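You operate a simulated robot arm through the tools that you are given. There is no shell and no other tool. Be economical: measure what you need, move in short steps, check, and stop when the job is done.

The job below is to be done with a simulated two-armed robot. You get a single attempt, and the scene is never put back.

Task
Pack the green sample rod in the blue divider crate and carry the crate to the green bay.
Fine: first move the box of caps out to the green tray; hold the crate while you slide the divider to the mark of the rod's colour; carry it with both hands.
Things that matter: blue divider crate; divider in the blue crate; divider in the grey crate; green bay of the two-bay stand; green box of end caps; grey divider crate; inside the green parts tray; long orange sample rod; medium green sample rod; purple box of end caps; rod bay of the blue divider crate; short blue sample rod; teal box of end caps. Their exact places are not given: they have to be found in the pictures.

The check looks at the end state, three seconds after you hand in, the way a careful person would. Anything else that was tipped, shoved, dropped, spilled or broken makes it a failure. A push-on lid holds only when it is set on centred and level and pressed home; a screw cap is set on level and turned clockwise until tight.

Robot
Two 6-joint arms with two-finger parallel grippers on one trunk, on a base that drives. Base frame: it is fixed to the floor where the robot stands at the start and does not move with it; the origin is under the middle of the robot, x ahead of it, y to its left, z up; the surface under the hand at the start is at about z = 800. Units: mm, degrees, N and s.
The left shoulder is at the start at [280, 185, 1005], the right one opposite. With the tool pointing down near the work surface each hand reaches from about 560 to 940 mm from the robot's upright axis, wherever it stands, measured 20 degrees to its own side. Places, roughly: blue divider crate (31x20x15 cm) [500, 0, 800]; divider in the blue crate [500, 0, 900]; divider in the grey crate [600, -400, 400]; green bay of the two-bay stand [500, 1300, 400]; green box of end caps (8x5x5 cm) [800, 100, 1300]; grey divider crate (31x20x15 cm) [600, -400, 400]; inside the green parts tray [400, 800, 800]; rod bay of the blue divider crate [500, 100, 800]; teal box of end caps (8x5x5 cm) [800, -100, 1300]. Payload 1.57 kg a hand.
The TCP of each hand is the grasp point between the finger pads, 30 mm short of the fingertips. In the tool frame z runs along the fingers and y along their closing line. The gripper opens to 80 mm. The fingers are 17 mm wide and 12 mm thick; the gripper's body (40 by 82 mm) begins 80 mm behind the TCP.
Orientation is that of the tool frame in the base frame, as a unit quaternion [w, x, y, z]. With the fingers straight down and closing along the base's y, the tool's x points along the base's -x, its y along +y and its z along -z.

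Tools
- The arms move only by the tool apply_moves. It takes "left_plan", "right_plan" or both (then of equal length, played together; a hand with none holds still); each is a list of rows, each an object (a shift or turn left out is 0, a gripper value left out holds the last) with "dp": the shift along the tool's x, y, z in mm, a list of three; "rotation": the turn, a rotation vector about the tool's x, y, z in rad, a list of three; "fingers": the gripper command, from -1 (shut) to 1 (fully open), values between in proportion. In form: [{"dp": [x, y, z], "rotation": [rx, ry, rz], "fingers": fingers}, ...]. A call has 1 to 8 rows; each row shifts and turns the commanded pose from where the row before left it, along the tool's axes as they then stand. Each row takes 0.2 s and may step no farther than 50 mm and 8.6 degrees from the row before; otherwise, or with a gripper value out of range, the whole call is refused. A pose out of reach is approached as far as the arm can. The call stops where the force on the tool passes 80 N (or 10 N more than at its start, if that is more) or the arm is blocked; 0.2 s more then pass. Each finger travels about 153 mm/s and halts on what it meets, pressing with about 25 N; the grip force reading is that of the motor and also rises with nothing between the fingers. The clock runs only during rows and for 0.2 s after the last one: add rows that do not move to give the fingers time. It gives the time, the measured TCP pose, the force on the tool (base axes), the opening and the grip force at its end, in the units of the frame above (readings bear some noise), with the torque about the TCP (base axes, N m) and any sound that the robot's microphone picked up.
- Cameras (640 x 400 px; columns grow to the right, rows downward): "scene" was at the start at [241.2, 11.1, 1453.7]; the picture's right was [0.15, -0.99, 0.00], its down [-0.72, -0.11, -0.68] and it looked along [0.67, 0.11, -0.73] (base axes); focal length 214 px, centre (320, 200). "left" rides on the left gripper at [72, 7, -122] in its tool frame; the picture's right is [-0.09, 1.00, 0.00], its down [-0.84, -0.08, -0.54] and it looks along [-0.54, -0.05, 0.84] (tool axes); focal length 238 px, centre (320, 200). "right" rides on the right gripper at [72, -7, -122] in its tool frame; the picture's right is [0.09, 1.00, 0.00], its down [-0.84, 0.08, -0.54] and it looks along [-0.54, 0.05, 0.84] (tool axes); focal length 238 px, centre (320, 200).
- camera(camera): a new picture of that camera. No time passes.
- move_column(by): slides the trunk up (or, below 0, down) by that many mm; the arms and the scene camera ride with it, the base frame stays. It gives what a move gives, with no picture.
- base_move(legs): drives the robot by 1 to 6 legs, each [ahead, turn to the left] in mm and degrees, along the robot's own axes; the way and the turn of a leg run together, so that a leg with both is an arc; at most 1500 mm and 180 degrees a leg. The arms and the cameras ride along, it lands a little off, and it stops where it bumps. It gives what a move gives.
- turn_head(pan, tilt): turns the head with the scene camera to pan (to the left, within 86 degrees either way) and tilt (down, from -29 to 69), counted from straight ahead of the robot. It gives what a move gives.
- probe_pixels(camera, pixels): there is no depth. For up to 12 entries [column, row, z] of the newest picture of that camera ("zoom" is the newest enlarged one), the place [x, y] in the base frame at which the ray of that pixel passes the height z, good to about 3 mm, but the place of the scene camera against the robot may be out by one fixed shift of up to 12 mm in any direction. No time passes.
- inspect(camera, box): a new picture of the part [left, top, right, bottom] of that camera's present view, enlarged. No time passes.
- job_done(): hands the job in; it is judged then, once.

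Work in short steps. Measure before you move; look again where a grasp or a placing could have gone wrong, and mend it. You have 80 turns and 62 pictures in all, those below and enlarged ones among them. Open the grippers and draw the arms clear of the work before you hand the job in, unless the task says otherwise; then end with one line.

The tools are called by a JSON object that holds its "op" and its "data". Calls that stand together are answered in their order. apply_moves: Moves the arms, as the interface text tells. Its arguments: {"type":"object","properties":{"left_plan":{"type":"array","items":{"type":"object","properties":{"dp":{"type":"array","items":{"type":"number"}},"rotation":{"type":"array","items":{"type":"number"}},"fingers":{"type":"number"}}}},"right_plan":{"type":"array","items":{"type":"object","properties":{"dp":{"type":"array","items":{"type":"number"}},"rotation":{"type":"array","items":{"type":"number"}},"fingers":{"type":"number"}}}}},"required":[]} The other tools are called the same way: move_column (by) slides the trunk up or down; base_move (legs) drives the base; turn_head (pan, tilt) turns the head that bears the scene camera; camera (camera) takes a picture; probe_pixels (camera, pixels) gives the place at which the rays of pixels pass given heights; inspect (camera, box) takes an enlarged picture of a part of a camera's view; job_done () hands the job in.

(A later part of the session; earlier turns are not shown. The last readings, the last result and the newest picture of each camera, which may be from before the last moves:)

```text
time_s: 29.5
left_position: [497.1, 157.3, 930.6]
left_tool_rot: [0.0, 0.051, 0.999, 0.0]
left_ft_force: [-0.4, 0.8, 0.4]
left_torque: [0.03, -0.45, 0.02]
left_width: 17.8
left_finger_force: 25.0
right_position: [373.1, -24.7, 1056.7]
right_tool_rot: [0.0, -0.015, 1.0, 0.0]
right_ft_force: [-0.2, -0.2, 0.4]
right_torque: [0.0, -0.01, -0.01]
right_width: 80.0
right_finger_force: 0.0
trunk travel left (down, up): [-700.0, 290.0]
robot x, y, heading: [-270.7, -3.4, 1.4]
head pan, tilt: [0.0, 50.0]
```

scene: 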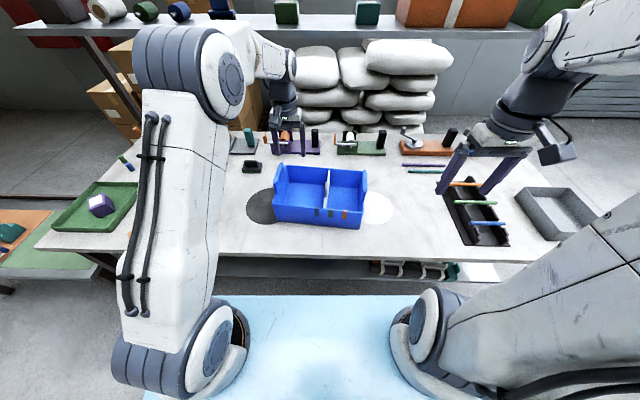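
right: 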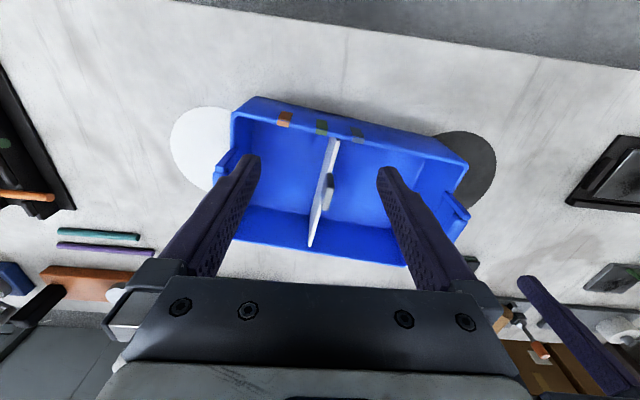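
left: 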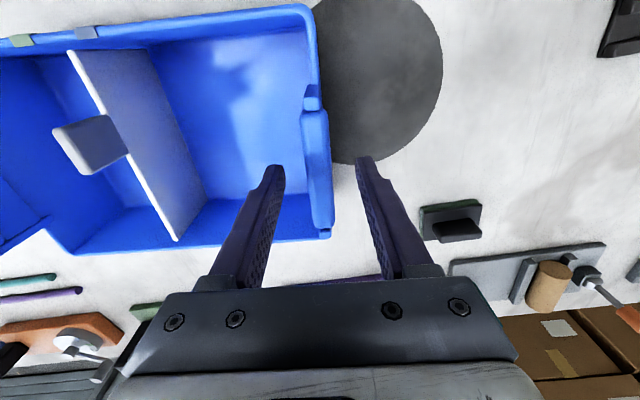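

Crate is held (17.8 mm). Now the right hand aligns with the tab and descends to z≈934, staying open.

{"op": "apply_moves", "data": {"right_plan": [{"dp": [-40, 10, 20], "fingers": 0.0}, {"dp": [-39.6, 10.3, 20]}, {"rotation": [0, 0, 0.131]}, {"dp": [0, 0, 41]}, {}]}}

{"op": "camera", "data": {"camera": "right"}}

```text
time_s: 30.7
left_position: [498.2, 156.9, 930.7]
left_tool_rot: [0.0, 0.051, 0.999, 0.0]
left_ft_force: [-0.5, 0.3, -0.2]
left_torque: [0.02, 0.02, -0.03]
left_width: 18.2
left_finger_force: 25.1
right_position: [452.6, -2.3, 973.1]
right_tool_rot: [-0.001, 0.053, 0.999, 0.0]
right_ft_force: [-0.4, 0.6, 0.5]
right_torque: [0.02, 0.01, -0.02]
right_width: 40.1
right_finger_force: 0.1
trunk travel left (down, up): [-700.0, 290.0]
robot x, y, heading: [-263.3, 0.3, 1.5]
head pan, tilt: [0.0, 50.0]
```

```text
27 pictures are left
```

right: 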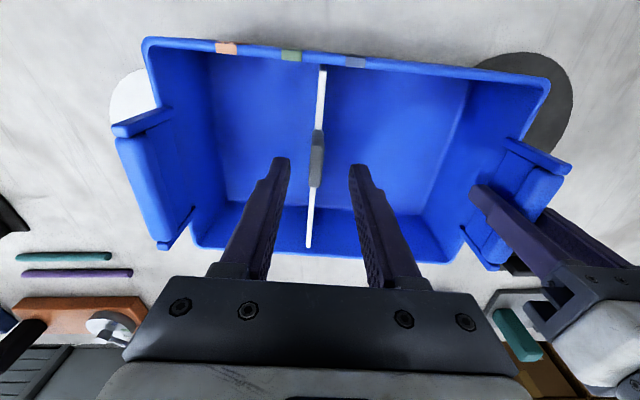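

Aligned. I probe mark and divider again for the needed shift, and the tab.

{"op": "probe_pixels", "data": {"camera": "right", "pixels": [[291, 58, 900], [323, 68, 900], [309, 246, 900], [356, 65, 900], [226, 49, 900], [317, 162, 939], [316, 186, 939], [552, 83, 900], [145, 40, 900]]}}

{"op": "apply_moves", "data": {"right_plan": [{"dp": [0, 0, 20]}, {"dp": [0, 0, 19]}, {}, {"fingers": -1}, {}, {}]}}

```text
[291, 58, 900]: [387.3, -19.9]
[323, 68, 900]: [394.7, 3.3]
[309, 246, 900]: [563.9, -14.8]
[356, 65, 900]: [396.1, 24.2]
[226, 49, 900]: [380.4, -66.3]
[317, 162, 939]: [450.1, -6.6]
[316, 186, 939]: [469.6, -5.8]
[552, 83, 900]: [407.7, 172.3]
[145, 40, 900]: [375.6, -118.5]
```

```text
time_s: 32.1
left_position: [497.8, 157.2, 930.7]
left_tool_rot: [-0.001, 0.052, 0.999, 0.0]
left_ft_force: [-0.4, 2.0, 0.3]
left_torque: [0.1, 0.35, -0.16]
left_width: 17.8
left_finger_force: 25.1
right_position: [452.9, -4.6, 933.6]
right_tool_rot: [0.0, 0.052, 0.999, 0.0]
right_ft_force: [0.8, -0.3, 0.2]
right_torque: [0.01, -0.06, 0.01]
right_width: 9.7
right_finger_force: 24.6
trunk travel left (down, up): [-700.0, 290.0]
robot x, y, heading: [-269.2, -1.7, 1.6]
head pan, tilt: [0.0, 50.0]
```

Tab gripped (9.7 mm). The divider has to go about 23.5 mm toward −y; I slide in small rows.

{"op": "apply_moves", "data": {"right_plan": [{"dp": [0, -6, 0]}, {"dp": [0, -6, 0]}, {"dp": [0, -6, 0]}, {"dp": [0, -5.5, 0]}, {}]}}

{"op": "inspect", "data": {"camera": "right", "box": [130, 20, 450, 270]}}

```text
time_s: 33.3
left_position: [497.9, 157.9, 930.0]
left_tool_rot: [0.0, 0.051, 0.999, 0.0]
left_ft_force: [2.8, -1.5, 0.1]
left_torque: [-0.06, -0.06, 0.42]
left_width: 17.8
left_finger_force: 24.9
right_position: [451.5, -26.9, 933.9]
right_tool_rot: [0.0, 0.053, 0.999, -0.001]
right_ft_force: [-3.3, 0.6, -0.8]
right_torque: [0.02, 0.05, 0.19]
right_width: 9.5
right_finger_force: 24.8
trunk travel left (down, up): [-700.0, 290.0]
robot x, y, heading: [-269.0, -0.6, 1.6]
head pan, tilt: [0.0, 50.0]
```

```text
1.60 times, centred on (290, 145) of right
```

zoom: 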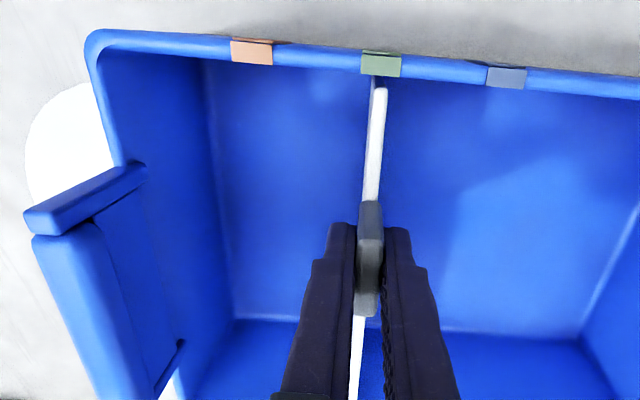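

{"op": "probe_pixels", "data": {"camera": "zoom", "pixels": [[381, 66, 900], [379, 90, 900], [371, 190, 900], [356, 340, 900], [252, 52, 900], [506, 79, 900]]}}

```text
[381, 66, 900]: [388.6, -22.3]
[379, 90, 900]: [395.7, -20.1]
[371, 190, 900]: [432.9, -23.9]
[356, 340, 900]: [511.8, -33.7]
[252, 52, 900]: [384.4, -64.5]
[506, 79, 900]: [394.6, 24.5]
```

The divider is about 1.5–2 mm short of the mark centre; I nudge it 1.8 mm more, then release and rise.

{"op": "apply_moves", "data": {"right_plan": [{"dp": [0, -1.8, 0]}, {}, {"fingers": -0.2}, {}, {"dp": [0, 0, -40]}, {"dp": [0, 0, -45]}, {"dp": [15, 0, -20]}, {}]}}

{"op": "camera", "data": {"camera": "right"}}

```text
time_s: 35.1
left_position: [498.4, 157.7, 931.0]
left_tool_rot: [-0.001, 0.051, 0.999, 0.0]
left_ft_force: [-0.4, 1.6, 0.0]
left_torque: [-0.06, -0.39, 0.14]
left_width: 18.0
left_finger_force: 24.9
right_position: [437.4, -27.0, 1040.1]
right_tool_rot: [0.0, 0.052, 0.999, 0.0]
right_ft_force: [0.2, -0.2, -0.6]
right_torque: [0.02, 0.02, 0.02]
right_width: 31.8
right_finger_force: 0.1
trunk travel left (down, up): [-700.0, 290.0]
robot x, y, heading: [-265.6, -2.8, 1.5]
head pan, tilt: [0.0, 50.0]
```

```text
25 pictures are left
```

right: 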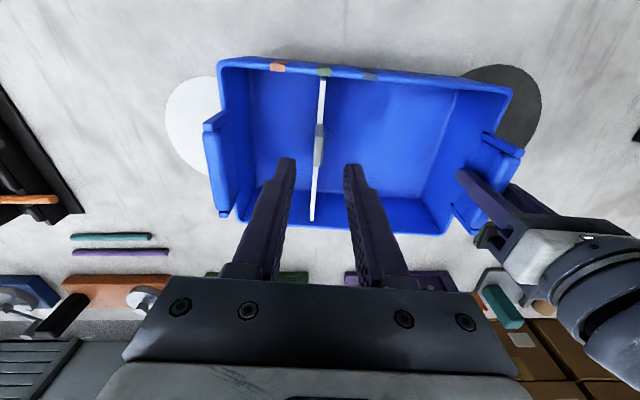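

Divider stands directly under the green mark. I release the left handle and lift the left hand away while the right hand moves toward the rod rack.

{"op": "apply_moves", "data": {"left_plan": [{"fingers": 0.2}, {}, {"dp": [0, 0, -40]}, {"dp": [0, 0, -45]}, {"dp": [0, 0, -45]}, {"dp": [0, 40, 0]}, {"dp": [0, 40, 0]}, {}], "right_plan": [{"dp": [-7.5, -43.1, 0], "fingers": -0.1}, {"dp": [-7.5, -43.1, 0]}, {"dp": [-7.5, -43.1, 0]}, {"dp": [-7.5, -43.1, 0]}, {"dp": [-7.5, -43.1, 0]}, {"dp": [-7.5, -43.1, 0]}, {"dp": [-7.5, -43.1, 0]}, {"dp": [-7.5, -43.1, 0]}]}}

{"op": "apply_moves", "data": {"right_plan": [{"dp": [-7.5, -43.1, 0], "rotation": [0, 0, 0]}, {"dp": [-7.5, -43.1, 0]}, {"rotation": [0, 0, 0.14]}, {"rotation": [0, 0, 0.14]}, {"rotation": [0, 0, 0.14]}, {"rotation": [0, 0, 0.14]}, {"rotation": [0, 0, 0.14]}, {"rotation": [0, 0, 0.14]}]}}

{"op": "apply_moves", "data": {"right_plan": [{"rotation": [0, 0, 0.14]}, {"rotation": [0, 0, 0.14]}, {"rotation": [0, 0, 0.14]}, {"rotation": [0, 0, 0.14]}, {"rotation": [0, 0, 0.068]}, {}]}}

{"op": "camera", "data": {"camera": "right"}}

```text
time_s: 36.9
left_position: [503.4, 235.6, 1061.1]
left_tool_rot: [0.0, 0.051, 0.999, 0.0]
left_ft_force: [-0.5, -1.6, -0.2]
left_torque: [-0.03, -0.02, -0.02]
left_width: 48.2
left_finger_force: 0.1
right_position: [461.9, -375.6, 1037.0]
right_tool_rot: [0.0, 0.052, 0.999, 0.001]
right_ft_force: [0.4, 1.1, 0.0]
right_torque: [-0.02, 0.0, -0.01]
right_width: 36.0
right_finger_force: 0.0
trunk travel left (down, up): [-700.0, 290.0]
robot x, y, heading: [-265.3, -1.3, 1.4]
head pan, tilt: [0.0, 50.0]
```

```text
time_s: 38.7
left_position: [504.5, 235.6, 1061.5]
left_tool_rot: [0.0, 0.051, 0.999, 0.0]
left_ft_force: [1.2, 0.0, -0.5]
left_torque: [-0.01, 0.03, 0.0]
left_width: 48.0
left_finger_force: 0.0
right_position: [466.8, -464.2, 1040.0]
right_tool_rot: [-0.001, 0.457, 0.89, 0.0]
right_ft_force: [-0.2, 0.1, 0.1]
right_torque: [0.02, 0.0, -0.02]
right_width: 36.1
right_finger_force: 0.0
trunk travel left (down, up): [-700.0, 290.0]
robot x, y, heading: [-268.3, -1.9, 1.5]
head pan, tilt: [0.0, 50.0]
```

```text
time_s: 40.1
left_position: [504.2, 235.2, 1061.9]
left_tool_rot: [0.0, 0.051, 0.999, 0.0]
left_ft_force: [0.0, 0.1, 0.4]
left_torque: [0.04, -0.01, -0.04]
left_width: 48.1
left_finger_force: 0.0
right_position: [466.3, -462.7, 1039.3]
right_tool_rot: [0.0, 0.709, 0.706, 0.0]
right_ft_force: [-0.7, 0.4, -0.3]
right_torque: [0.01, 0.01, 0.01]
right_width: 35.9
right_finger_force: 0.0
trunk travel left (down, up): [-700.0, 290.0]
robot x, y, heading: [-269.3, -2.0, 1.7]
head pan, tilt: [0.0, 50.0]
```

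```text
24 pictures are left
```

right: 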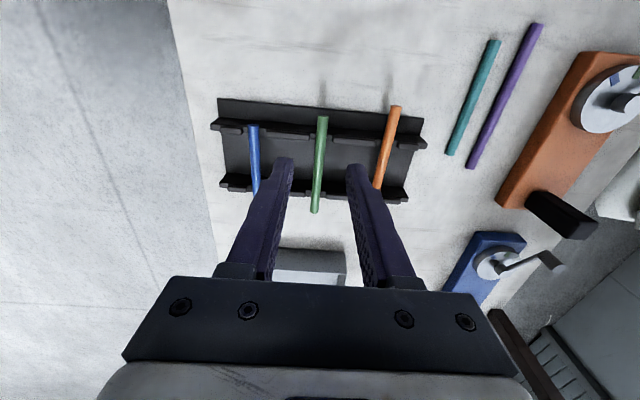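

Green rod shows from (322,118) to (315,212). Probing its ends at several heights.

{"op": "probe_pixels", "data": {"camera": "right", "pixels": [[322, 118, 830], [315, 212, 830], [322, 118, 845], [315, 212, 845], [322, 118, 815], [315, 212, 815], [222, 98, 802], [255, 125, 830], [395, 107, 830]]}}

{"op": "inspect", "data": {"camera": "right", "box": [200, 80, 440, 230]}}

```text
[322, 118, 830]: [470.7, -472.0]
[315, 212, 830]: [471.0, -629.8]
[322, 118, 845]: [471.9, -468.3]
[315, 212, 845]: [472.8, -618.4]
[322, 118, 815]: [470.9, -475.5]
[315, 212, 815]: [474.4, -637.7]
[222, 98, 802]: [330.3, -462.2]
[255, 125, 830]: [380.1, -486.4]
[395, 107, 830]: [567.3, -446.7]
```

```text
2.67 times, centred on (320, 155) of right
```

zoom: 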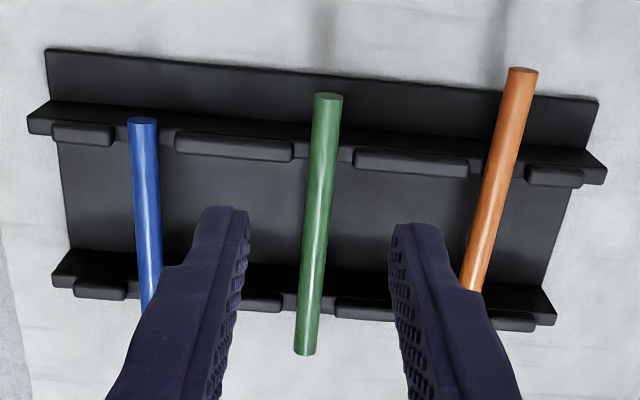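

Rod axis x≈471.5, y from −471 to −631, z≈830. I move over its middle and descend to z≈860 to check first.

{"op": "apply_moves", "data": {"right_plan": [{"dp": [-44, 2.5, 0]}, {"dp": [-44, 2.5, 0]}, {"dp": [0, 0, 45]}, {"dp": [0, 0, 45]}, {"dp": [0, 0, 45]}, {"dp": [0, 0, 35]}, {}]}}

{"op": "camera", "data": {"camera": "right"}}

```text
time_s: 41.7
left_position: [503.6, 235.8, 1061.3]
left_tool_rot: [0.001, 0.051, 0.999, 0.0]
left_ft_force: [0.5, 0.6, 0.1]
left_torque: [-0.01, -0.03, -0.01]
left_width: 48.0
left_finger_force: 0.0
right_position: [471.7, -550.3, 867.6]
right_tool_rot: [0.0, 0.707, 0.707, 0.0]
right_ft_force: [-0.1, 1.3, 0.8]
right_torque: [-0.01, 0.02, 0.04]
right_width: 35.7
right_finger_force: 0.0
trunk travel left (down, up): [-700.0, 290.0]
robot x, y, heading: [-269.6, -1.9, 1.3]
head pan, tilt: [0.0, 50.0]
```

```text
22 pictures are left
```

right: 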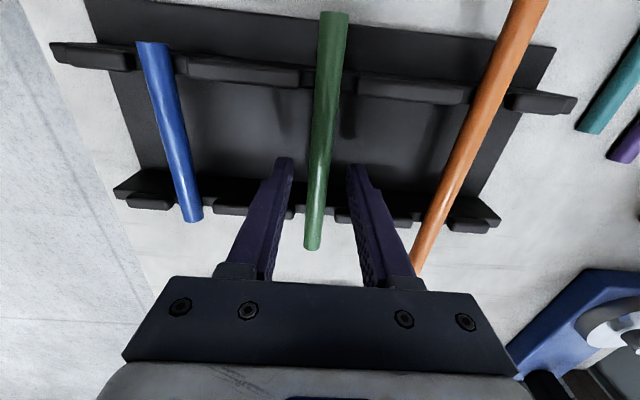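

{"op": "probe_pixels", "data": {"camera": "right", "pixels": [[334, 13, 830], [312, 246, 830], [334, 13, 840], [312, 246, 840], [334, 13, 820], [312, 246, 820], [320, 150, 830]]}}

```text
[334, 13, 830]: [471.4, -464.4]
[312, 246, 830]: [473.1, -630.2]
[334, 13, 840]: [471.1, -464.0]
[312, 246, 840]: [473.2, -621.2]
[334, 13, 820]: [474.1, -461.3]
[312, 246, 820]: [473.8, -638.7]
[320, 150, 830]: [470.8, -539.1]
```

Rod lies centred between the fingers (x≈472). I descend to z≈840 and close.

{"op": "apply_moves", "data": {"right_plan": [{"dp": [0, 0, 20]}, {"dp": [0, 0, 8]}, {}, {"fingers": -1}, {}, {}]}}

```text
time_s: 43.1
left_position: [504.0, 235.3, 1061.9]
left_tool_rot: [-0.001, 0.051, 0.999, -0.001]
left_ft_force: [0.9, -0.4, 0.0]
left_torque: [0.02, 0.0, -0.01]
left_width: 48.0
left_finger_force: 0.0
right_position: [471.7, -551.4, 841.0]
right_tool_rot: [0.0, 0.708, 0.707, 0.0]
right_ft_force: [-0.1, 0.7, -0.3]
right_torque: [-0.01, 0.07, 0.02]
right_width: 12.9
right_finger_force: 24.9
trunk travel left (down, up): [-700.0, 290.0]
robot x, y, heading: [-268.4, -2.4, 1.6]
head pan, tilt: [0.0, 50.0]
```

Rod gripped at 12.9 mm. I lift it straight up about 200 mm and check.

{"op": "apply_moves", "data": {"right_plan": [{"dp": [0, 0, -30]}, {"dp": [0, 0, -40]}, {"dp": [0, 0, -45]}, {"dp": [0, 0, -45]}, {"dp": [0, 0, -40]}, {}]}}

{"op": "camera", "data": {"camera": "right"}}

```text
time_s: 44.5
left_position: [504.3, 234.8, 1062.4]
left_tool_rot: [0.0, 0.05, 0.999, 0.0]
left_ft_force: [0.5, -1.0, -0.7]
left_torque: [-0.02, -0.04, 0.0]
left_width: 48.0
left_finger_force: 0.0
right_position: [471.9, -551.0, 1041.9]
right_tool_rot: [0.0, 0.708, 0.707, 0.0]
right_ft_force: [0.5, -0.5, -0.4]
right_torque: [0.01, 0.0, -0.01]
right_width: 12.6
right_finger_force: 24.3
trunk travel left (down, up): [-700.0, 290.0]
robot x, y, heading: [-266.4, -1.5, 1.6]
head pan, tilt: [0.0, 50.0]
```

```text
21 pictures are left
```

right: 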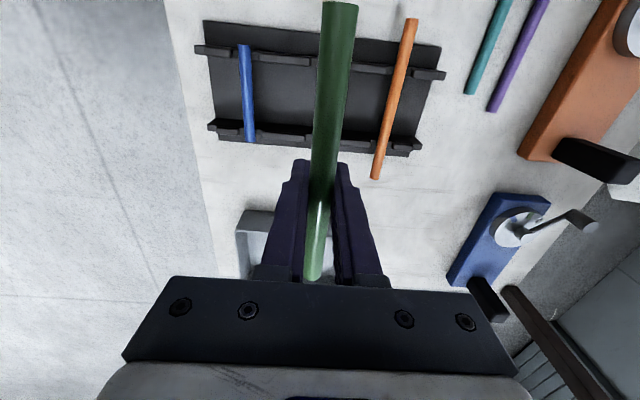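

Rod is held at its middle. I carry it at z≈1040 toward the left bay centre (495,60), moving the left hand further aside at the same time.

{"op": "apply_moves", "data": {"left_plan": [{"dp": [0, 30, 0]}, {"dp": [0, 30, 0]}, {}, {}, {}, {}, {}, {}], "right_plan": [{"dp": [47, 1.77, 0]}, {"dp": [47, 1.77, 0]}, {"dp": [47, 1.77, 0]}, {"dp": [47, 1.77, 0]}, {"dp": [47, 1.77, 0]}, {"dp": [47, 1.77, 0]}, {"dp": [47, 1.77, 0]}, {"dp": [47, 1.77, 0]}]}}

{"op": "apply_moves", "data": {"right_plan": [{"dp": [47, 1.77, 0]}, {"dp": [47, 1.77, 0]}, {"dp": [47, 1.77, 0]}, {"dp": [47, 1.77, 0]}, {"dp": [46, 1.77, 0]}, {"rotation": [0, 0, 0.103]}, {}]}}

{"op": "camera", "data": {"camera": "right"}}

{"op": "inspect", "data": {"camera": "scene", "box": [230, 100, 430, 240]}}

```text
time_s: 46.3
left_position: [512.2, 296.3, 1060.8]
left_tool_rot: [0.0, 0.05, 0.999, 0.0]
left_ft_force: [-0.6, 0.3, 0.6]
left_torque: [-0.03, 0.0, 0.05]
left_width: 47.9
left_finger_force: 0.1
right_position: [484.1, -176.0, 1042.0]
right_tool_rot: [-0.001, 0.708, 0.706, 0.0]
right_ft_force: [0.0, -0.7, -0.7]
right_torque: [-0.01, -0.01, -0.01]
right_width: 12.9
right_finger_force: 25.1
trunk travel left (down, up): [-700.0, 290.0]
robot x, y, heading: [-265.6, -3.1, 1.4]
head pan, tilt: [0.0, 50.0]
```

```text
time_s: 47.9
left_position: [512.0, 294.3, 1060.6]
left_tool_rot: [-0.001, 0.05, 0.999, 0.0]
left_ft_force: [0.2, -0.4, -0.4]
left_torque: [-0.01, -0.01, 0.01]
left_width: 48.1
left_finger_force: 0.0
right_position: [495.0, 59.8, 1040.5]
right_tool_rot: [0.0, 0.743, 0.669, 0.0]
right_ft_force: [0.0, 0.5, -0.6]
right_torque: [0.0, 0.01, 0.01]
right_width: 12.7
right_finger_force: 24.3
trunk travel left (down, up): [-700.0, 290.0]
robot x, y, heading: [-268.1, -1.6, 1.3]
head pan, tilt: [0.0, 50.0]
```

```text
20 pictures are left
```

right: 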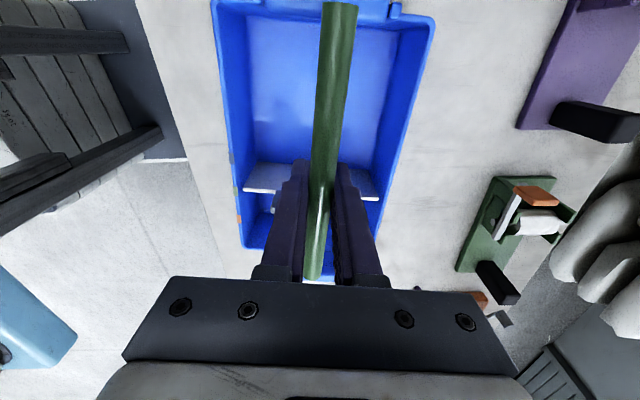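

```text
2.86 times, centred on (330, 170) of scene
```

zoom: 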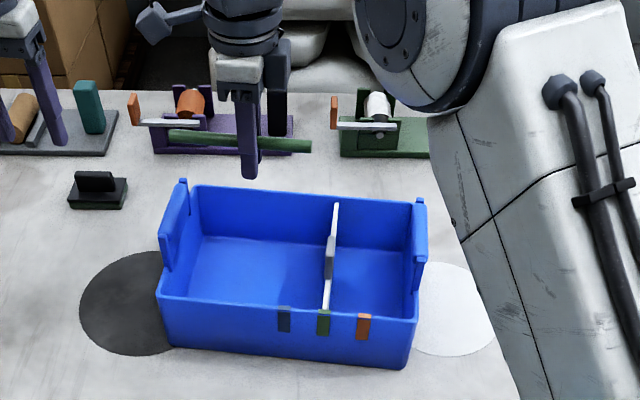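

Rod is above the left bay and the divider is on the green mark. I lower to z≈970 and look at the clearance against the handle.

{"op": "apply_moves", "data": {"right_plan": [{"dp": [0, 0, 35]}, {"dp": [0, 0, 34]}, {}]}}

{"op": "camera", "data": {"camera": "right"}}

```text
time_s: 48.7
left_position: [511.4, 295.1, 1061.0]
left_tool_rot: [0.0, 0.051, 0.999, 0.001]
left_ft_force: [0.7, 0.2, 0.5]
left_torque: [-0.05, 0.0, -0.01]
left_width: 47.9
left_finger_force: 0.1
right_position: [494.6, 57.5, 971.0]
right_tool_rot: [0.0, 0.744, 0.669, 0.0]
right_ft_force: [-0.2, -0.5, 0.5]
right_torque: [-0.02, 0.03, 0.0]
right_width: 12.5
right_finger_force: 25.2
trunk travel left (down, up): [-700.0, 290.0]
robot x, y, heading: [-265.1, -1.6, 1.4]
head pan, tilt: [0.0, 50.0]
```

```text
18 pictures are left
```

right: 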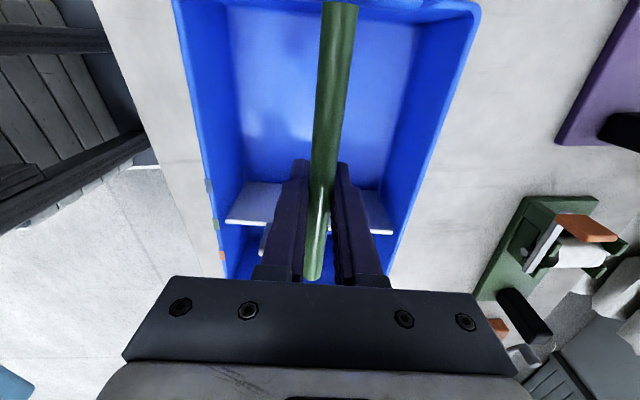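

{"op": "probe_pixels", "data": {"camera": "right", "pixels": [[228, 219, 900], [272, 222, 900], [380, 229, 900], [228, 224, 900], [382, 235, 900], [313, 278, 960], [340, 4, 960], [313, 278, 955], [340, 4, 955]]}}

```text
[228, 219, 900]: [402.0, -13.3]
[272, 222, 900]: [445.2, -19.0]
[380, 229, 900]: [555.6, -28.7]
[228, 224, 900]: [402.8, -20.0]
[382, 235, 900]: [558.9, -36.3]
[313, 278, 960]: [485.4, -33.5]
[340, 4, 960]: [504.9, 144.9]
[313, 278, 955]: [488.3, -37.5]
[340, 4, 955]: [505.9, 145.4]
```

The rod end position along its axis is ambiguous from the hand camera; I check it against the crate in the scene view.

{"op": "inspect", "data": {"camera": "scene", "box": [260, 140, 380, 215]}}

```text
5.33 times, centred on (320, 178) of scene
```

zoom: 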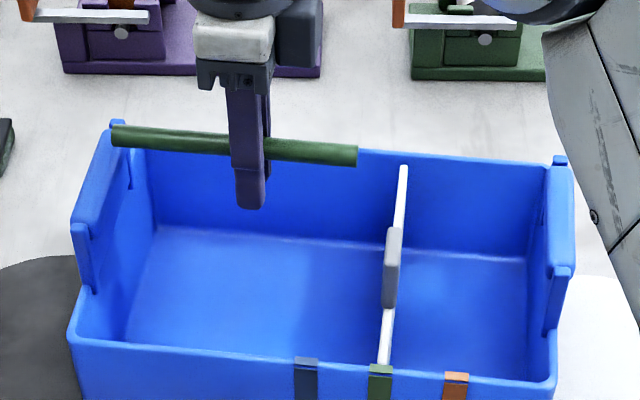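

{"op": "probe_pixels", "data": {"camera": "zoom", "pixels": [[112, 136, 965], [358, 155, 965], [250, 147, 965], [112, 136, 955], [358, 155, 955], [402, 168, 900], [385, 362, 900], [112, 127, 945], [76, 228, 945], [128, 132, 945], [92, 226, 945], [392, 230, 939]]}}

```text
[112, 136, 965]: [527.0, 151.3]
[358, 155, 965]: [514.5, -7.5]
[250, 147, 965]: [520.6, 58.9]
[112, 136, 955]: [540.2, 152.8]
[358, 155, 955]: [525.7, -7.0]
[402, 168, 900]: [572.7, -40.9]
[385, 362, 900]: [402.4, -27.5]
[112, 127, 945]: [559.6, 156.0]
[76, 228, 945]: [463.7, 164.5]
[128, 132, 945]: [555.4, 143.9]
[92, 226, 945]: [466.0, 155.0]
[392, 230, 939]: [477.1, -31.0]
```

Scene view shows the rod held ~8 mm above the TCP (its x only matches at z≈979) and ~10 mm off-centre. To avoid dropping it from 30 mm, I take it back to its rack slot and regrip it at the fingertips.

{"op": "apply_moves", "data": {"right_plan": [{"dp": [0, 0, -35]}, {"dp": [0, 0, -35]}, {"rotation": [0, 0, -0.103]}, {"dp": [-47, -1.77, 0]}, {"dp": [-47, -1.77, 0]}, {"dp": [-47, -1.77, 0]}, {"dp": [-47, -1.77, 0]}, {"dp": [-47, -1.77, 0]}]}}

{"op": "apply_moves", "data": {"right_plan": [{"dp": [-47, -1.77, 0]}, {"dp": [-47, -1.77, 0]}, {"dp": [-47, -1.77, 0]}, {"dp": [-47, -1.77, 0]}, {"dp": [-47, -1.77, 0]}, {"dp": [-47, -1.77, 0]}, {"dp": [-46, -1.77, 0]}, {}]}}

```text
time_s: 50.5
left_position: [511.0, 296.2, 1060.4]
left_tool_rot: [0.0, 0.051, 0.999, 0.0]
left_ft_force: [-0.1, 0.1, 0.6]
left_torque: [0.0, 0.0, -0.01]
left_width: 48.1
left_finger_force: 0.1
right_position: [484.5, -175.7, 1041.5]
right_tool_rot: [0.0, 0.707, 0.707, 0.0]
right_ft_force: [-0.4, 0.2, -0.7]
right_torque: [0.02, -0.04, -0.02]
right_width: 12.8
right_finger_force: 24.7
trunk travel left (down, up): [-700.0, 290.0]
robot x, y, heading: [-265.8, -6.4, 1.7]
head pan, tilt: [0.0, 50.0]
```

```text
time_s: 52.3
left_position: [510.7, 295.8, 1060.5]
left_tool_rot: [0.0, 0.05, 0.999, 0.0]
left_ft_force: [-0.1, -1.4, 0.0]
left_torque: [0.01, 0.01, 0.02]
left_width: 47.9
left_finger_force: 0.1
right_position: [473.4, -501.9, 1042.8]
right_tool_rot: [-0.001, 0.707, 0.707, 0.0]
right_ft_force: [0.3, 0.3, 0.5]
right_torque: [0.05, 0.02, 0.02]
right_width: 12.6
right_finger_force: 25.0
trunk travel left (down, up): [-700.0, 290.0]
robot x, y, heading: [-266.9, -4.6, 1.3]
head pan, tilt: [0.0, 50.0]
```

I finish to (471.8,−551.3) and lower toward the slot, stopping a little above.

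{"op": "apply_moves", "data": {"right_plan": [{"dp": [-25, -0.8, 0]}, {"dp": [-24.5, -0.8, 0]}, {"dp": [0, 0, 45]}, {"dp": [0, 0, 45]}, {"dp": [0, 0, 45]}, {"dp": [0, 0, 35]}, {}]}}

{"op": "camera", "data": {"camera": "right"}}

```text
time_s: 53.9
left_position: [511.1, 295.4, 1060.4]
left_tool_rot: [-0.001, 0.05, 0.999, 0.0]
left_ft_force: [0.1, -0.2, -0.1]
left_torque: [0.01, 0.02, -0.04]
left_width: 47.9
left_finger_force: 0.0
right_position: [472.2, -552.4, 871.5]
right_tool_rot: [0.0, 0.707, 0.707, 0.001]
right_ft_force: [-0.1, 0.2, -0.7]
right_torque: [0.02, 0.02, 0.0]
right_width: 12.6
right_finger_force: 25.2
trunk travel left (down, up): [-700.0, 290.0]
robot x, y, heading: [-268.9, -2.3, 1.6]
head pan, tilt: [0.0, 50.0]
```

```text
16 pictures are left
```

right: 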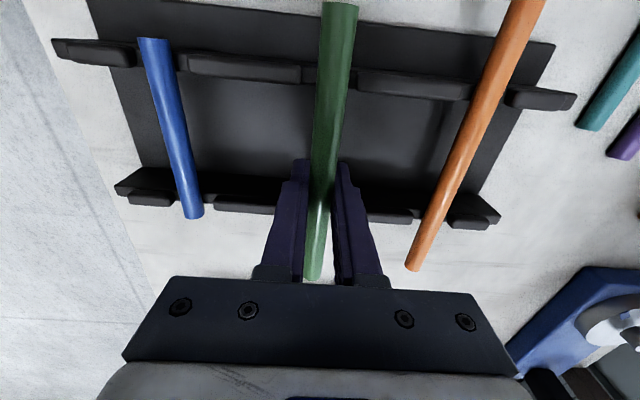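

Aligned over the slot. I lower the last 30 mm and release slightly.

{"op": "apply_moves", "data": {"right_plan": [{"dp": [0, 0, 15]}, {"dp": [0, 0, 12]}, {"dp": [0, 0, 2.5]}, {}]}}

```text
time_s: 54.9
left_position: [510.6, 296.2, 1060.2]
left_tool_rot: [0.0, 0.05, 0.999, -0.001]
left_ft_force: [0.6, 0.8, -0.4]
left_torque: [0.02, 0.01, 0.01]
left_width: 47.9
left_finger_force: 0.0
right_position: [471.8, -552.9, 842.5]
right_tool_rot: [0.0, 0.708, 0.706, 0.0]
right_ft_force: [0.7, 0.2, -0.9]
right_torque: [0.0, -0.02, -0.02]
right_width: 12.8
right_finger_force: 25.8
trunk travel left (down, up): [-700.0, 290.0]
robot x, y, heading: [-266.7, 3.0, 1.8]
head pan, tilt: [0.0, 50.0]
```

{"op": "apply_moves", "data": {"right_plan": [{"dp": [0, 0, 1.5]}, {"fingers": -0.4}, {}, {"dp": [5, 0, -10]}, {"dp": [5, 0, -13]}, {}, {}]}}

{"op": "camera", "data": {"camera": "right"}}

```text
time_s: 56.5
left_position: [510.8, 295.9, 1061.3]
left_tool_rot: [0.001, 0.051, 0.999, 0.0]
left_ft_force: [-0.6, 0.5, 0.9]
left_torque: [0.0, -0.01, 0.01]
left_width: 48.1
left_finger_force: 0.1
right_position: [471.8, -543.6, 863.7]
right_tool_rot: [0.0, 0.707, 0.707, 0.0]
right_ft_force: [0.2, 0.7, 0.6]
right_torque: [-0.03, -0.01, 0.01]
right_width: 24.3
right_finger_force: 0.1
trunk travel left (down, up): [-700.0, 290.0]
robot x, y, heading: [-267.7, -0.4, 1.6]
head pan, tilt: [0.0, 50.0]
```

```text
15 pictures are left
```

right: 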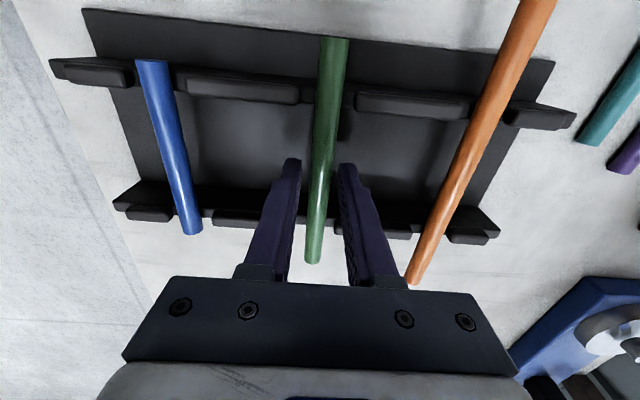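

Rod sits properly in its slot again and is between the fingers; I close here near the tips.

{"op": "apply_moves", "data": {"right_plan": [{"fingers": -1}, {}, {}, {}]}}

```text
time_s: 57.5
left_position: [512.3, 296.4, 1061.6]
left_tool_rot: [-0.001, 0.051, 0.999, 0.0]
left_ft_force: [1.1, -0.9, 0.0]
left_torque: [0.01, 0.0, 0.0]
left_width: 48.2
left_finger_force: 0.0
right_position: [471.3, -543.4, 863.2]
right_tool_rot: [0.001, 0.708, 0.707, -0.001]
right_ft_force: [-0.6, -0.7, -0.8]
right_torque: [0.02, 0.0, 0.01]
right_width: 12.7
right_finger_force: 24.4
trunk travel left (down, up): [-700.0, 290.0]
robot x, y, heading: [-267.1, -4.2, 1.6]
head pan, tilt: [0.0, 50.0]
```

Gripped (12.7 mm). Lift and carry to the bay again.

{"op": "apply_moves", "data": {"right_plan": [{"dp": [0, 0, -35]}, {"dp": [0, 0, -45]}, {"dp": [0, 0, -45]}, {"dp": [0, 0, -45]}, {"dp": [46.4, 1.8, 0]}, {"dp": [46.4, 1.8, 0]}, {"dp": [46.4, 1.8, 0]}, {"dp": [46.4, 1.8, 0]}]}}

{"op": "apply_moves", "data": {"right_plan": [{"dp": [46.4, 1.8, 0]}, {"dp": [46.4, 1.8, 0]}, {"dp": [46.4, 1.8, 0]}, {"dp": [46.4, 1.8, 0]}, {"dp": [46.4, 1.8, 0]}, {"dp": [46.4, 1.8, 0]}, {"dp": [46.4, 1.8, 0]}, {"dp": [46.4, 1.8, 0]}]}}

{"op": "apply_moves", "data": {"right_plan": [{"dp": [46.4, 1.8, 0]}, {"rotation": [0, 0, 0.103]}, {"dp": [0, 0, 35]}, {}]}}

{"op": "inspect", "data": {"camera": "scene", "box": [260, 140, 380, 215]}}

```text
time_s: 59.3
left_position: [511.7, 294.8, 1060.0]
left_tool_rot: [-0.001, 0.052, 0.999, 0.0]
left_ft_force: [-0.8, -0.7, 0.7]
left_torque: [-0.02, -0.01, -0.03]
left_width: 47.7
left_finger_force: 0.1
right_position: [480.3, -357.5, 1033.8]
right_tool_rot: [-0.001, 0.708, 0.706, 0.0]
right_ft_force: [-0.1, -0.3, -0.3]
right_torque: [0.0, 0.01, -0.02]
right_width: 12.7
right_finger_force: 25.1
trunk travel left (down, up): [-700.0, 290.0]
robot x, y, heading: [-264.0, -3.1, 1.6]
head pan, tilt: [0.0, 50.0]
```

```text
time_s: 61.1
left_position: [511.9, 294.4, 1062.5]
left_tool_rot: [-0.001, 0.05, 0.999, 0.0]
left_ft_force: [0.0, 1.1, 0.2]
left_torque: [-0.01, 0.0, -0.01]
left_width: 48.0
left_finger_force: 0.1
right_position: [496.5, 12.5, 1036.7]
right_tool_rot: [0.0, 0.708, 0.706, 0.0]
right_ft_force: [-0.1, 0.1, 0.0]
right_torque: [0.01, -0.03, -0.03]
right_width: 12.4
right_finger_force: 24.6
trunk travel left (down, up): [-700.0, 290.0]
robot x, y, heading: [-267.4, -2.8, 1.8]
head pan, tilt: [0.0, 50.0]
```

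```text
time_s: 62.1
left_position: [511.5, 296.6, 1060.4]
left_tool_rot: [-0.001, 0.051, 0.999, 0.0]
left_ft_force: [0.1, 1.3, -0.1]
left_torque: [-0.02, -0.03, 0.01]
left_width: 47.9
left_finger_force: 0.0
right_position: [495.9, 59.6, 1000.4]
right_tool_rot: [0.0, 0.743, 0.67, 0.0]
right_ft_force: [-0.1, 0.8, -0.5]
right_torque: [0.0, -0.03, 0.02]
right_width: 12.4
right_finger_force: 24.8
trunk travel left (down, up): [-700.0, 290.0]
robot x, y, heading: [-268.9, -3.7, 1.7]
head pan, tilt: [0.0, 50.0]
```

```text
5.33 times, centred on (320, 178) of scene
```

zoom: 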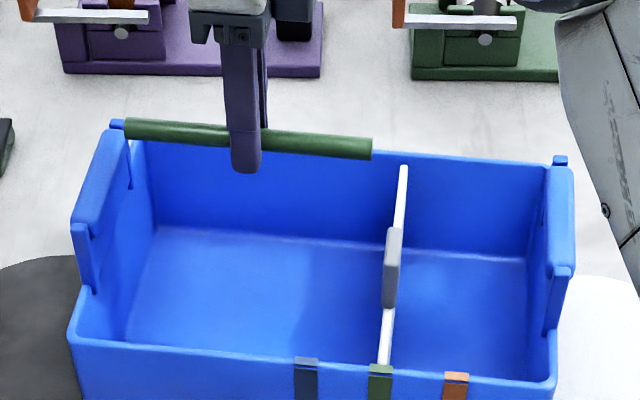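

Rod now centred on the gripper, near the tips. I probe its ends at z≈983 against the handle and divider.

{"op": "probe_pixels", "data": {"camera": "zoom", "pixels": [[125, 129, 983], [372, 148, 983], [245, 140, 983], [402, 168, 900], [400, 200, 900], [385, 362, 900], [128, 132, 945], [92, 226, 945]]}}

```text
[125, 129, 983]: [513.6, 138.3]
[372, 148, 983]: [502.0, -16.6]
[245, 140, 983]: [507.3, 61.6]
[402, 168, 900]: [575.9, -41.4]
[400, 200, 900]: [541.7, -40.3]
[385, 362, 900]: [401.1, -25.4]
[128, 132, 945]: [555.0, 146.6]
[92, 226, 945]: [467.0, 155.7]
```

Clearances: about 13 mm to the handle side, 16 mm to the divider. I lower to z≈845.

{"op": "apply_moves", "data": {"right_plan": [{"dp": [0, 0, 35]}, {"dp": [0, 0, 40]}, {"dp": [0, 0, 40]}, {"dp": [0, 0, 35]}, {}]}}

{"op": "apply_moves", "data": {"right_plan": [{"dp": [0, 0, 3]}, {"dp": [0, 0, 3]}, {"dp": [0, 0, 2]}, {}]}}

```text
time_s: 63.3
left_position: [511.7, 296.4, 1061.7]
left_tool_rot: [-0.001, 0.05, 0.999, 0.0]
left_ft_force: [-0.3, -0.7, 1.4]
left_torque: [-0.02, -0.02, -0.01]
left_width: 48.1
left_finger_force: 0.1
right_position: [493.5, 60.4, 847.7]
right_tool_rot: [0.001, 0.743, 0.669, 0.0]
right_ft_force: [-0.4, -0.6, -0.7]
right_torque: [-0.02, 0.01, -0.01]
right_width: 12.6
right_finger_force: 25.4
trunk travel left (down, up): [-700.0, 290.0]
robot x, y, heading: [-269.2, 1.7, 1.5]
head pan, tilt: [0.0, 50.0]
```

```text
time_s: 64.3
left_position: [510.6, 295.6, 1062.1]
left_tool_rot: [0.0, 0.051, 0.999, -0.001]
left_ft_force: [-0.8, 1.1, 0.6]
left_torque: [-0.01, -0.02, 0.02]
left_width: 48.1
left_finger_force: 0.0
right_position: [495.0, 61.3, 841.2]
right_tool_rot: [0.0, 0.743, 0.669, -0.001]
right_ft_force: [-0.3, 0.4, -0.2]
right_torque: [0.01, -0.02, -0.01]
right_width: 12.6
right_finger_force: 24.7
trunk travel left (down, up): [-700.0, 290.0]
robot x, y, heading: [-267.6, -5.0, 1.6]
head pan, tilt: [0.0, 50.0]
```

{"op": "apply_moves", "data": {"right_plan": [{"dp": [0, 0, 2]}, {"dp": [0, 0, 1.5]}, {}, {"fingers": -0.4}, {}, {}]}}

{"op": "apply_moves", "data": {"right_plan": [{"dp": [0, 0, -40]}, {"dp": [0, 0, -45]}, {"dp": [0, 0, -45]}, {"dp": [0, 0, -45]}, {"dp": [0, 0, -25]}, {}]}}

{"op": "camera", "data": {"camera": "right"}}

```text
time_s: 65.7
left_position: [511.5, 295.1, 1062.4]
left_tool_rot: [0.0, 0.05, 0.999, 0.0]
left_ft_force: [-0.9, -0.1, 0.2]
left_torque: [-0.01, -0.04, 0.01]
left_width: 48.0
left_finger_force: 0.0
right_position: [495.5, 59.2, 837.3]
right_tool_rot: [-0.001, 0.743, 0.669, 0.0]
right_ft_force: [-0.5, 0.9, -0.8]
right_torque: [0.0, 0.04, 0.01]
right_width: 23.8
right_finger_force: 0.0
trunk travel left (down, up): [-700.0, 290.0]
robot x, y, heading: [-268.7, -0.3, 1.5]
head pan, tilt: [0.0, 50.0]
```

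```text
time_s: 67.1
left_position: [512.0, 295.3, 1060.6]
left_tool_rot: [0.0, 0.051, 0.999, 0.0]
left_ft_force: [0.4, 0.0, 0.1]
left_torque: [0.0, -0.01, 0.02]
left_width: 48.2
left_finger_force: 0.2
right_position: [496.7, 59.5, 1038.6]
right_tool_rot: [0.0, 0.743, 0.669, 0.0]
right_ft_force: [0.0, -0.2, 0.6]
right_torque: [0.03, 0.0, 0.01]
right_width: 24.2
right_finger_force: 0.0
trunk travel left (down, up): [-700.0, 290.0]
robot x, y, heading: [-264.0, -1.4, 1.6]
head pan, tilt: [0.0, 50.0]
```

```text
13 pictures are left
```

right: 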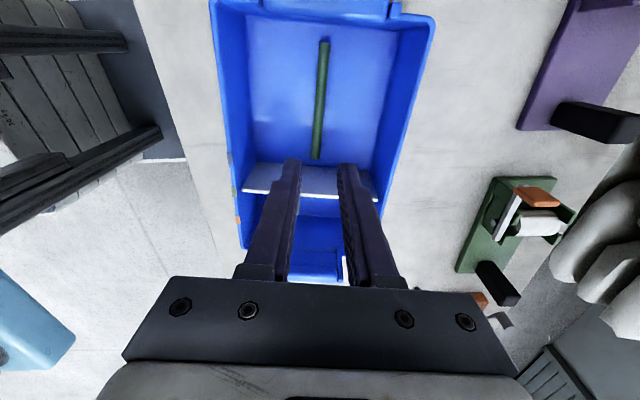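

Rod lies flat in the left bay between the wall and the divider. I move the right hand toward the right handle and rotate it back; the left hand returns above the left handle.

{"op": "apply_moves", "data": {"right_plan": [{"dp": [-39, -7.4, 0]}, {"dp": [-39, -7.4, 0]}, {"dp": [-39, -7.4, 0]}, {"dp": [-39, -7.4, 0]}, {"dp": [-39, -7.4, 0]}, {"rotation": [0, 0, -0.14]}, {"rotation": [0, 0, -0.14]}, {"rotation": [0, 0, -0.14]}]}}

{"op": "apply_moves", "data": {"right_plan": [{"rotation": [0, 0, -0.14], "fingers": 0.2}, {"rotation": [0, 0, -0.14]}, {"rotation": [0, 0, -0.14]}, {"rotation": [0, 0, -0.14]}, {"rotation": [0, 0, -0.14]}, {"rotation": [0, 0, -0.14]}, {"rotation": [0, 0, -0.14]}, {"rotation": [0, 0, -0.14]}], "left_plan": [{"dp": [0, -35, 0]}, {"dp": [0, -35, 0]}, {"dp": [0, -35, 0]}, {"dp": [-0.7, -33.2, 0]}, {}, {}, {}, {}]}}

{"op": "apply_moves", "data": {"right_plan": [{"rotation": [0, 0, -0.031]}, {}]}}

{"op": "camera", "data": {"camera": "right"}}

```text
time_s: 68.9
left_position: [510.9, 295.9, 1061.1]
left_tool_rot: [0.0, 0.051, 0.999, 0.0]
left_ft_force: [1.1, 0.4, -0.7]
left_torque: [-0.01, 0.0, 0.02]
left_width: 48.2
left_finger_force: 0.0
right_position: [439.1, -132.4, 1038.5]
right_tool_rot: [0.0, 0.586, 0.81, -0.001]
right_ft_force: [-0.8, -0.5, 0.1]
right_torque: [-0.01, -0.01, 0.01]
right_width: 23.9
right_finger_force: 0.1
trunk travel left (down, up): [-700.0, 290.0]
robot x, y, heading: [-265.4, -3.4, 1.5]
head pan, tilt: [0.0, 50.0]
```

```text
time_s: 70.7
left_position: [497.3, 160.6, 1061.6]
left_tool_rot: [0.0, 0.051, 0.999, 0.0]
left_ft_force: [-0.8, -0.2, -0.5]
left_torque: [0.0, -0.01, -0.02]
left_width: 47.8
left_finger_force: 0.1
right_position: [437.8, -131.2, 1038.5]
right_tool_rot: [-0.001, 0.066, 0.998, 0.001]
right_ft_force: [-0.3, 0.4, 0.1]
right_torque: [0.01, -0.04, 0.01]
right_width: 48.0
right_finger_force: 0.0
trunk travel left (down, up): [-700.0, 290.0]
robot x, y, heading: [-268.0, -2.9, 1.4]
head pan, tilt: [0.0, 50.0]
```

```text
time_s: 71.3
left_position: [496.8, 159.5, 1061.0]
left_tool_rot: [0.0, 0.051, 0.999, 0.0]
left_ft_force: [0.2, 0.4, -0.6]
left_torque: [0.0, 0.0, 0.01]
left_width: 48.1
left_finger_force: 0.2
right_position: [438.7, -129.6, 1038.7]
right_tool_rot: [0.001, 0.052, 0.999, 0.0]
right_ft_force: [-0.1, 0.7, 0.8]
right_torque: [0.02, 0.0, 0.04]
right_width: 47.9
right_finger_force: 0.0
trunk travel left (down, up): [-700.0, 290.0]
robot x, y, heading: [-264.6, -2.5, 1.6]
head pan, tilt: [0.0, 50.0]
```

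```text
12 pictures are left
```

right: 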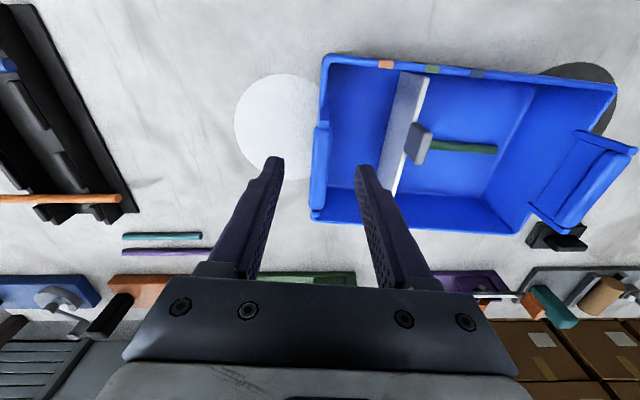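

Right handle bar spans from about (313–330,126) to (310–324,208). Probing it.

{"op": "probe_pixels", "data": {"camera": "right", "pixels": [[314, 130, 945], [329, 130, 945], [310, 206, 945], [325, 206, 945]]}}

```text
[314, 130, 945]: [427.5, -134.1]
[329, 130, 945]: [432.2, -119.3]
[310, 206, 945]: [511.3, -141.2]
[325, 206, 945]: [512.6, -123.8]
```

Right handle centre (471,−130). Both hands descend to z≈930 and grip.

{"op": "apply_moves", "data": {"left_plan": [{"dp": [-2.4, -1.6, 44]}, {"dp": [0, 0, 44]}, {"dp": [0, 0, 43]}, {}, {"fingers": -1}, {}, {}], "right_plan": [{"dp": [-32.2, 2.9, 20]}, {"dp": [0, 0, 45]}, {"dp": [0, 0, 44]}, {}, {"fingers": -1}, {}, {}]}}

```text
time_s: 72.9
left_position: [500.4, 156.8, 929.2]
left_tool_rot: [0.001, 0.05, 0.999, 0.0]
left_ft_force: [2.0, 7.1, 0.6]
left_torque: [-0.08, 0.2, 0.13]
left_width: 17.9
left_finger_force: 25.2
right_position: [470.2, -130.9, 927.6]
right_tool_rot: [0.0, 0.052, 0.999, -0.001]
right_ft_force: [-1.7, -8.2, 0.3]
right_torque: [0.14, -0.48, 0.11]
right_width: 17.9
right_finger_force: 25.0
trunk travel left (down, up): [-700.0, 290.0]
robot x, y, heading: [-261.8, -4.5, 1.1]
head pan, tilt: [0.0, 50.0]
```

Both handles are gripped (17.9 mm). I lift with the trunk so both hands rise together.

{"op": "move_column", "data": {"by": 40}}

{"op": "inspect", "data": {"camera": "scene", "box": [220, 110, 420, 250]}}

```text
time_s: 73.8
left_position: [502.6, 158.1, 969.2]
left_tool_rot: [0.0, 0.051, 0.999, 0.0]
left_ft_force: [1.5, 11.1, -3.0]
left_torque: [-0.03, 0.28, 0.15]
left_width: 17.5
left_finger_force: 24.4
right_position: [470.0, -131.7, 968.0]
right_tool_rot: [-0.002, 0.052, 0.999, 0.0]
right_ft_force: [-1.5, -11.7, -2.0]
right_torque: [0.21, -0.31, 0.02]
right_width: 17.8
right_finger_force: 24.5
trunk travel left (down, up): [-740.0, 250.0]
robot x, y, heading: [-266.8, -5.8, 1.6]
head pan, tilt: [0.0, 50.0]
```

```text
2.86 times, centred on (320, 180) of scene
```

zoom: 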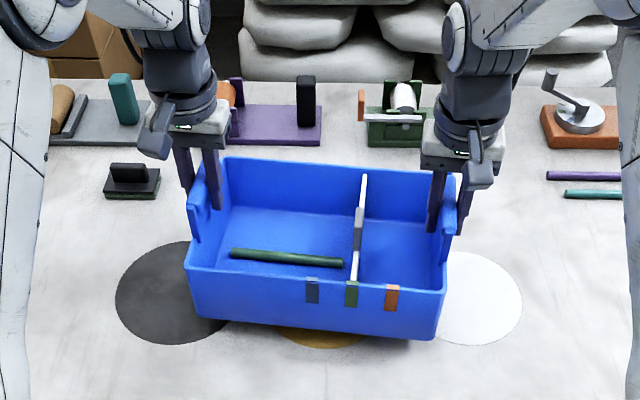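

Crate hangs level, rod and divider in place, load light. I raise 110 mm more, turn left to 90° and drive along the table to the stand.

{"op": "move_column", "data": {"by": 110}}

{"op": "base_move", "data": {"legs": [[0, 45], [0, 43.5]]}}

{"op": "turn_head", "data": {"pan": -60, "tilt": 40}}

{"op": "camera", "data": {"camera": "scene"}}

```text
time_s: 75.2
left_position: [502.3, 157.6, 1079.8]
left_tool_rot: [0.0, 0.05, 0.999, 0.0]
left_ft_force: [2.7, 17.8, -4.2]
left_torque: [-0.15, 0.09, 0.1]
left_width: 17.9
left_finger_force: 24.9
right_position: [469.6, -131.5, 1077.0]
right_tool_rot: [-0.001, 0.053, 0.999, 0.0]
right_ft_force: [-1.8, -18.5, -3.5]
right_torque: [0.25, -0.1, 0.04]
right_width: 17.7
right_finger_force: 24.8
trunk travel left (down, up): [-850.0, 140.0]
robot x, y, heading: [-268.8, -1.6, 1.5]
head pan, tilt: [0.0, 50.0]
```

```text
time_s: 79.7
left_position: [-410.3, 770.0, 1079.5]
left_tool_rot: [0.0, -0.662, 0.75, 0.001]
left_ft_force: [-20.5, 4.4, -3.5]
left_torque: [-0.04, -0.29, 0.22]
left_width: 18.2
left_finger_force: 25.0
right_position: [-123.0, 732.0, 1077.0]
right_tool_rot: [0.0, -0.661, 0.75, 0.0]
right_ft_force: [20.2, -3.4, -3.6]
right_torque: [0.06, 0.28, 0.18]
right_width: 17.7
right_finger_force: 24.2
trunk travel left (down, up): [-850.0, 140.0]
robot x, y, heading: [-270.5, -2.1, 90.2]
head pan, tilt: [0.0, 50.0]
```

```text
time_s: 81.0
left_position: [-410.6, 771.2, 1079.8]
left_tool_rot: [-0.002, -0.662, 0.75, 0.001]
left_ft_force: [-0.6, 1.5, -2.8]
left_torque: [-0.14, -0.01, 0.19]
left_width: 18.1
left_finger_force: 24.7
right_position: [-123.1, 731.8, 1077.3]
right_tool_rot: [0.001, -0.661, 0.75, -0.001]
right_ft_force: [0.7, -0.9, -3.5]
right_torque: [0.16, 0.08, 0.23]
right_width: 18.0
right_finger_force: 25.1
trunk travel left (down, up): [-850.0, 140.0]
robot x, y, heading: [-268.2, -1.2, 90.2]
head pan, tilt: [-60.0, 40.0]
```

```text
10 pictures are left
```

scene: 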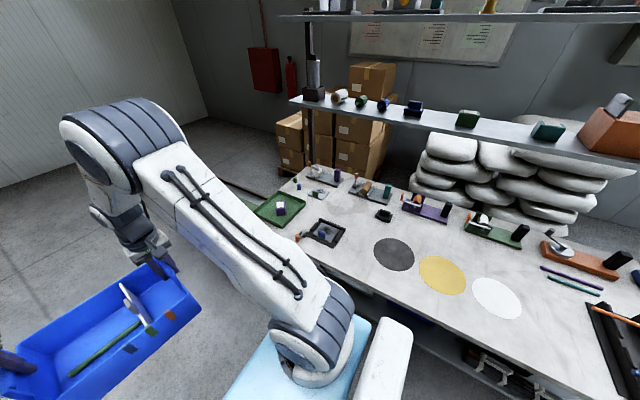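

The stand is hidden behind the arm from here. I drive 1250 mm along +y, then look right.

{"op": "base_move", "data": {"legs": [[1250, 0]]}}

{"op": "turn_head", "data": {"pan": -80, "tilt": 45}}

{"op": "camera", "data": {"camera": "scene"}}

```text
time_s: 87.3
left_position: [-443.1, 2027.7, 1079.2]
left_tool_rot: [0.0, -0.669, 0.743, 0.001]
left_ft_force: [-2.4, 1.9, -3.8]
left_torque: [-0.04, -0.07, 0.16]
left_width: 17.8
left_finger_force: 25.4
right_position: [-155.4, 1995.0, 1078.2]
right_tool_rot: [0.001, -0.669, 0.744, -0.001]
right_ft_force: [2.0, -1.4, -3.2]
right_torque: [0.02, 0.08, 0.11]
right_width: 18.1
right_finger_force: 25.4
trunk travel left (down, up): [-850.0, 140.0]
robot x, y, heading: [-280.8, 1261.0, 91.6]
head pan, tilt: [-60.0, 40.0]
```

```text
time_s: 88.1
left_position: [-442.7, 2027.0, 1080.3]
left_tool_rot: [-0.001, -0.669, 0.743, 0.0]
left_ft_force: [1.0, 1.0, -3.7]
left_torque: [-0.13, -0.05, 0.15]
left_width: 17.8
left_finger_force: 25.3
right_position: [-155.6, 1995.0, 1077.9]
right_tool_rot: [0.0, -0.669, 0.743, -0.001]
right_ft_force: [0.3, 0.0, -2.9]
right_torque: [0.05, 0.05, 0.15]
right_width: 17.8
right_finger_force: 24.6
trunk travel left (down, up): [-850.0, 140.0]
robot x, y, heading: [-285.3, 1259.7, 91.5]
head pan, tilt: [-80.0, 45.0]
```

```text
9 pictures are left
```

scene: 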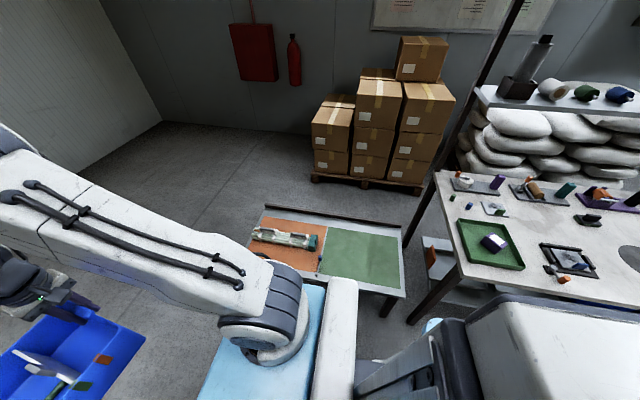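

The green bay is at px (329,229)-(396,236)-(401,289)-(318,275). I probe at several heights to triangulate with the earlier left view.

{"op": "probe_pixels", "data": {"camera": "scene", "pixels": [[329, 229, 400], [318, 275, 400], [396, 236, 400], [401, 289, 400], [329, 229, 500], [318, 275, 500], [396, 236, 500], [401, 289, 500], [262, 205, 400], [406, 298, 400]]}}

{"op": "inspect", "data": {"camera": "scene", "box": [240, 190, 460, 320]}}

```text
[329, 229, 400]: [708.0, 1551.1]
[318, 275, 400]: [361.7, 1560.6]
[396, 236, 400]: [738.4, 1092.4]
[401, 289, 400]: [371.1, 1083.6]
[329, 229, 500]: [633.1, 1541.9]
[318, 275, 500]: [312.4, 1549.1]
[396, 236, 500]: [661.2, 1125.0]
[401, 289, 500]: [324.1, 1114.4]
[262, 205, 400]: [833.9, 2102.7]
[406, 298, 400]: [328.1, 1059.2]
```

```text
2.91 times, centred on (350, 255) of scene
```

zoom: 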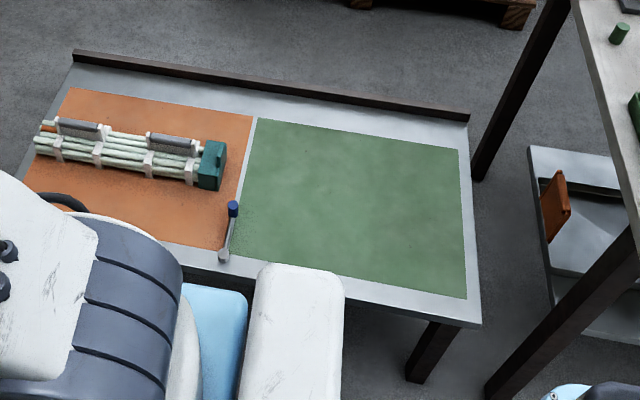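

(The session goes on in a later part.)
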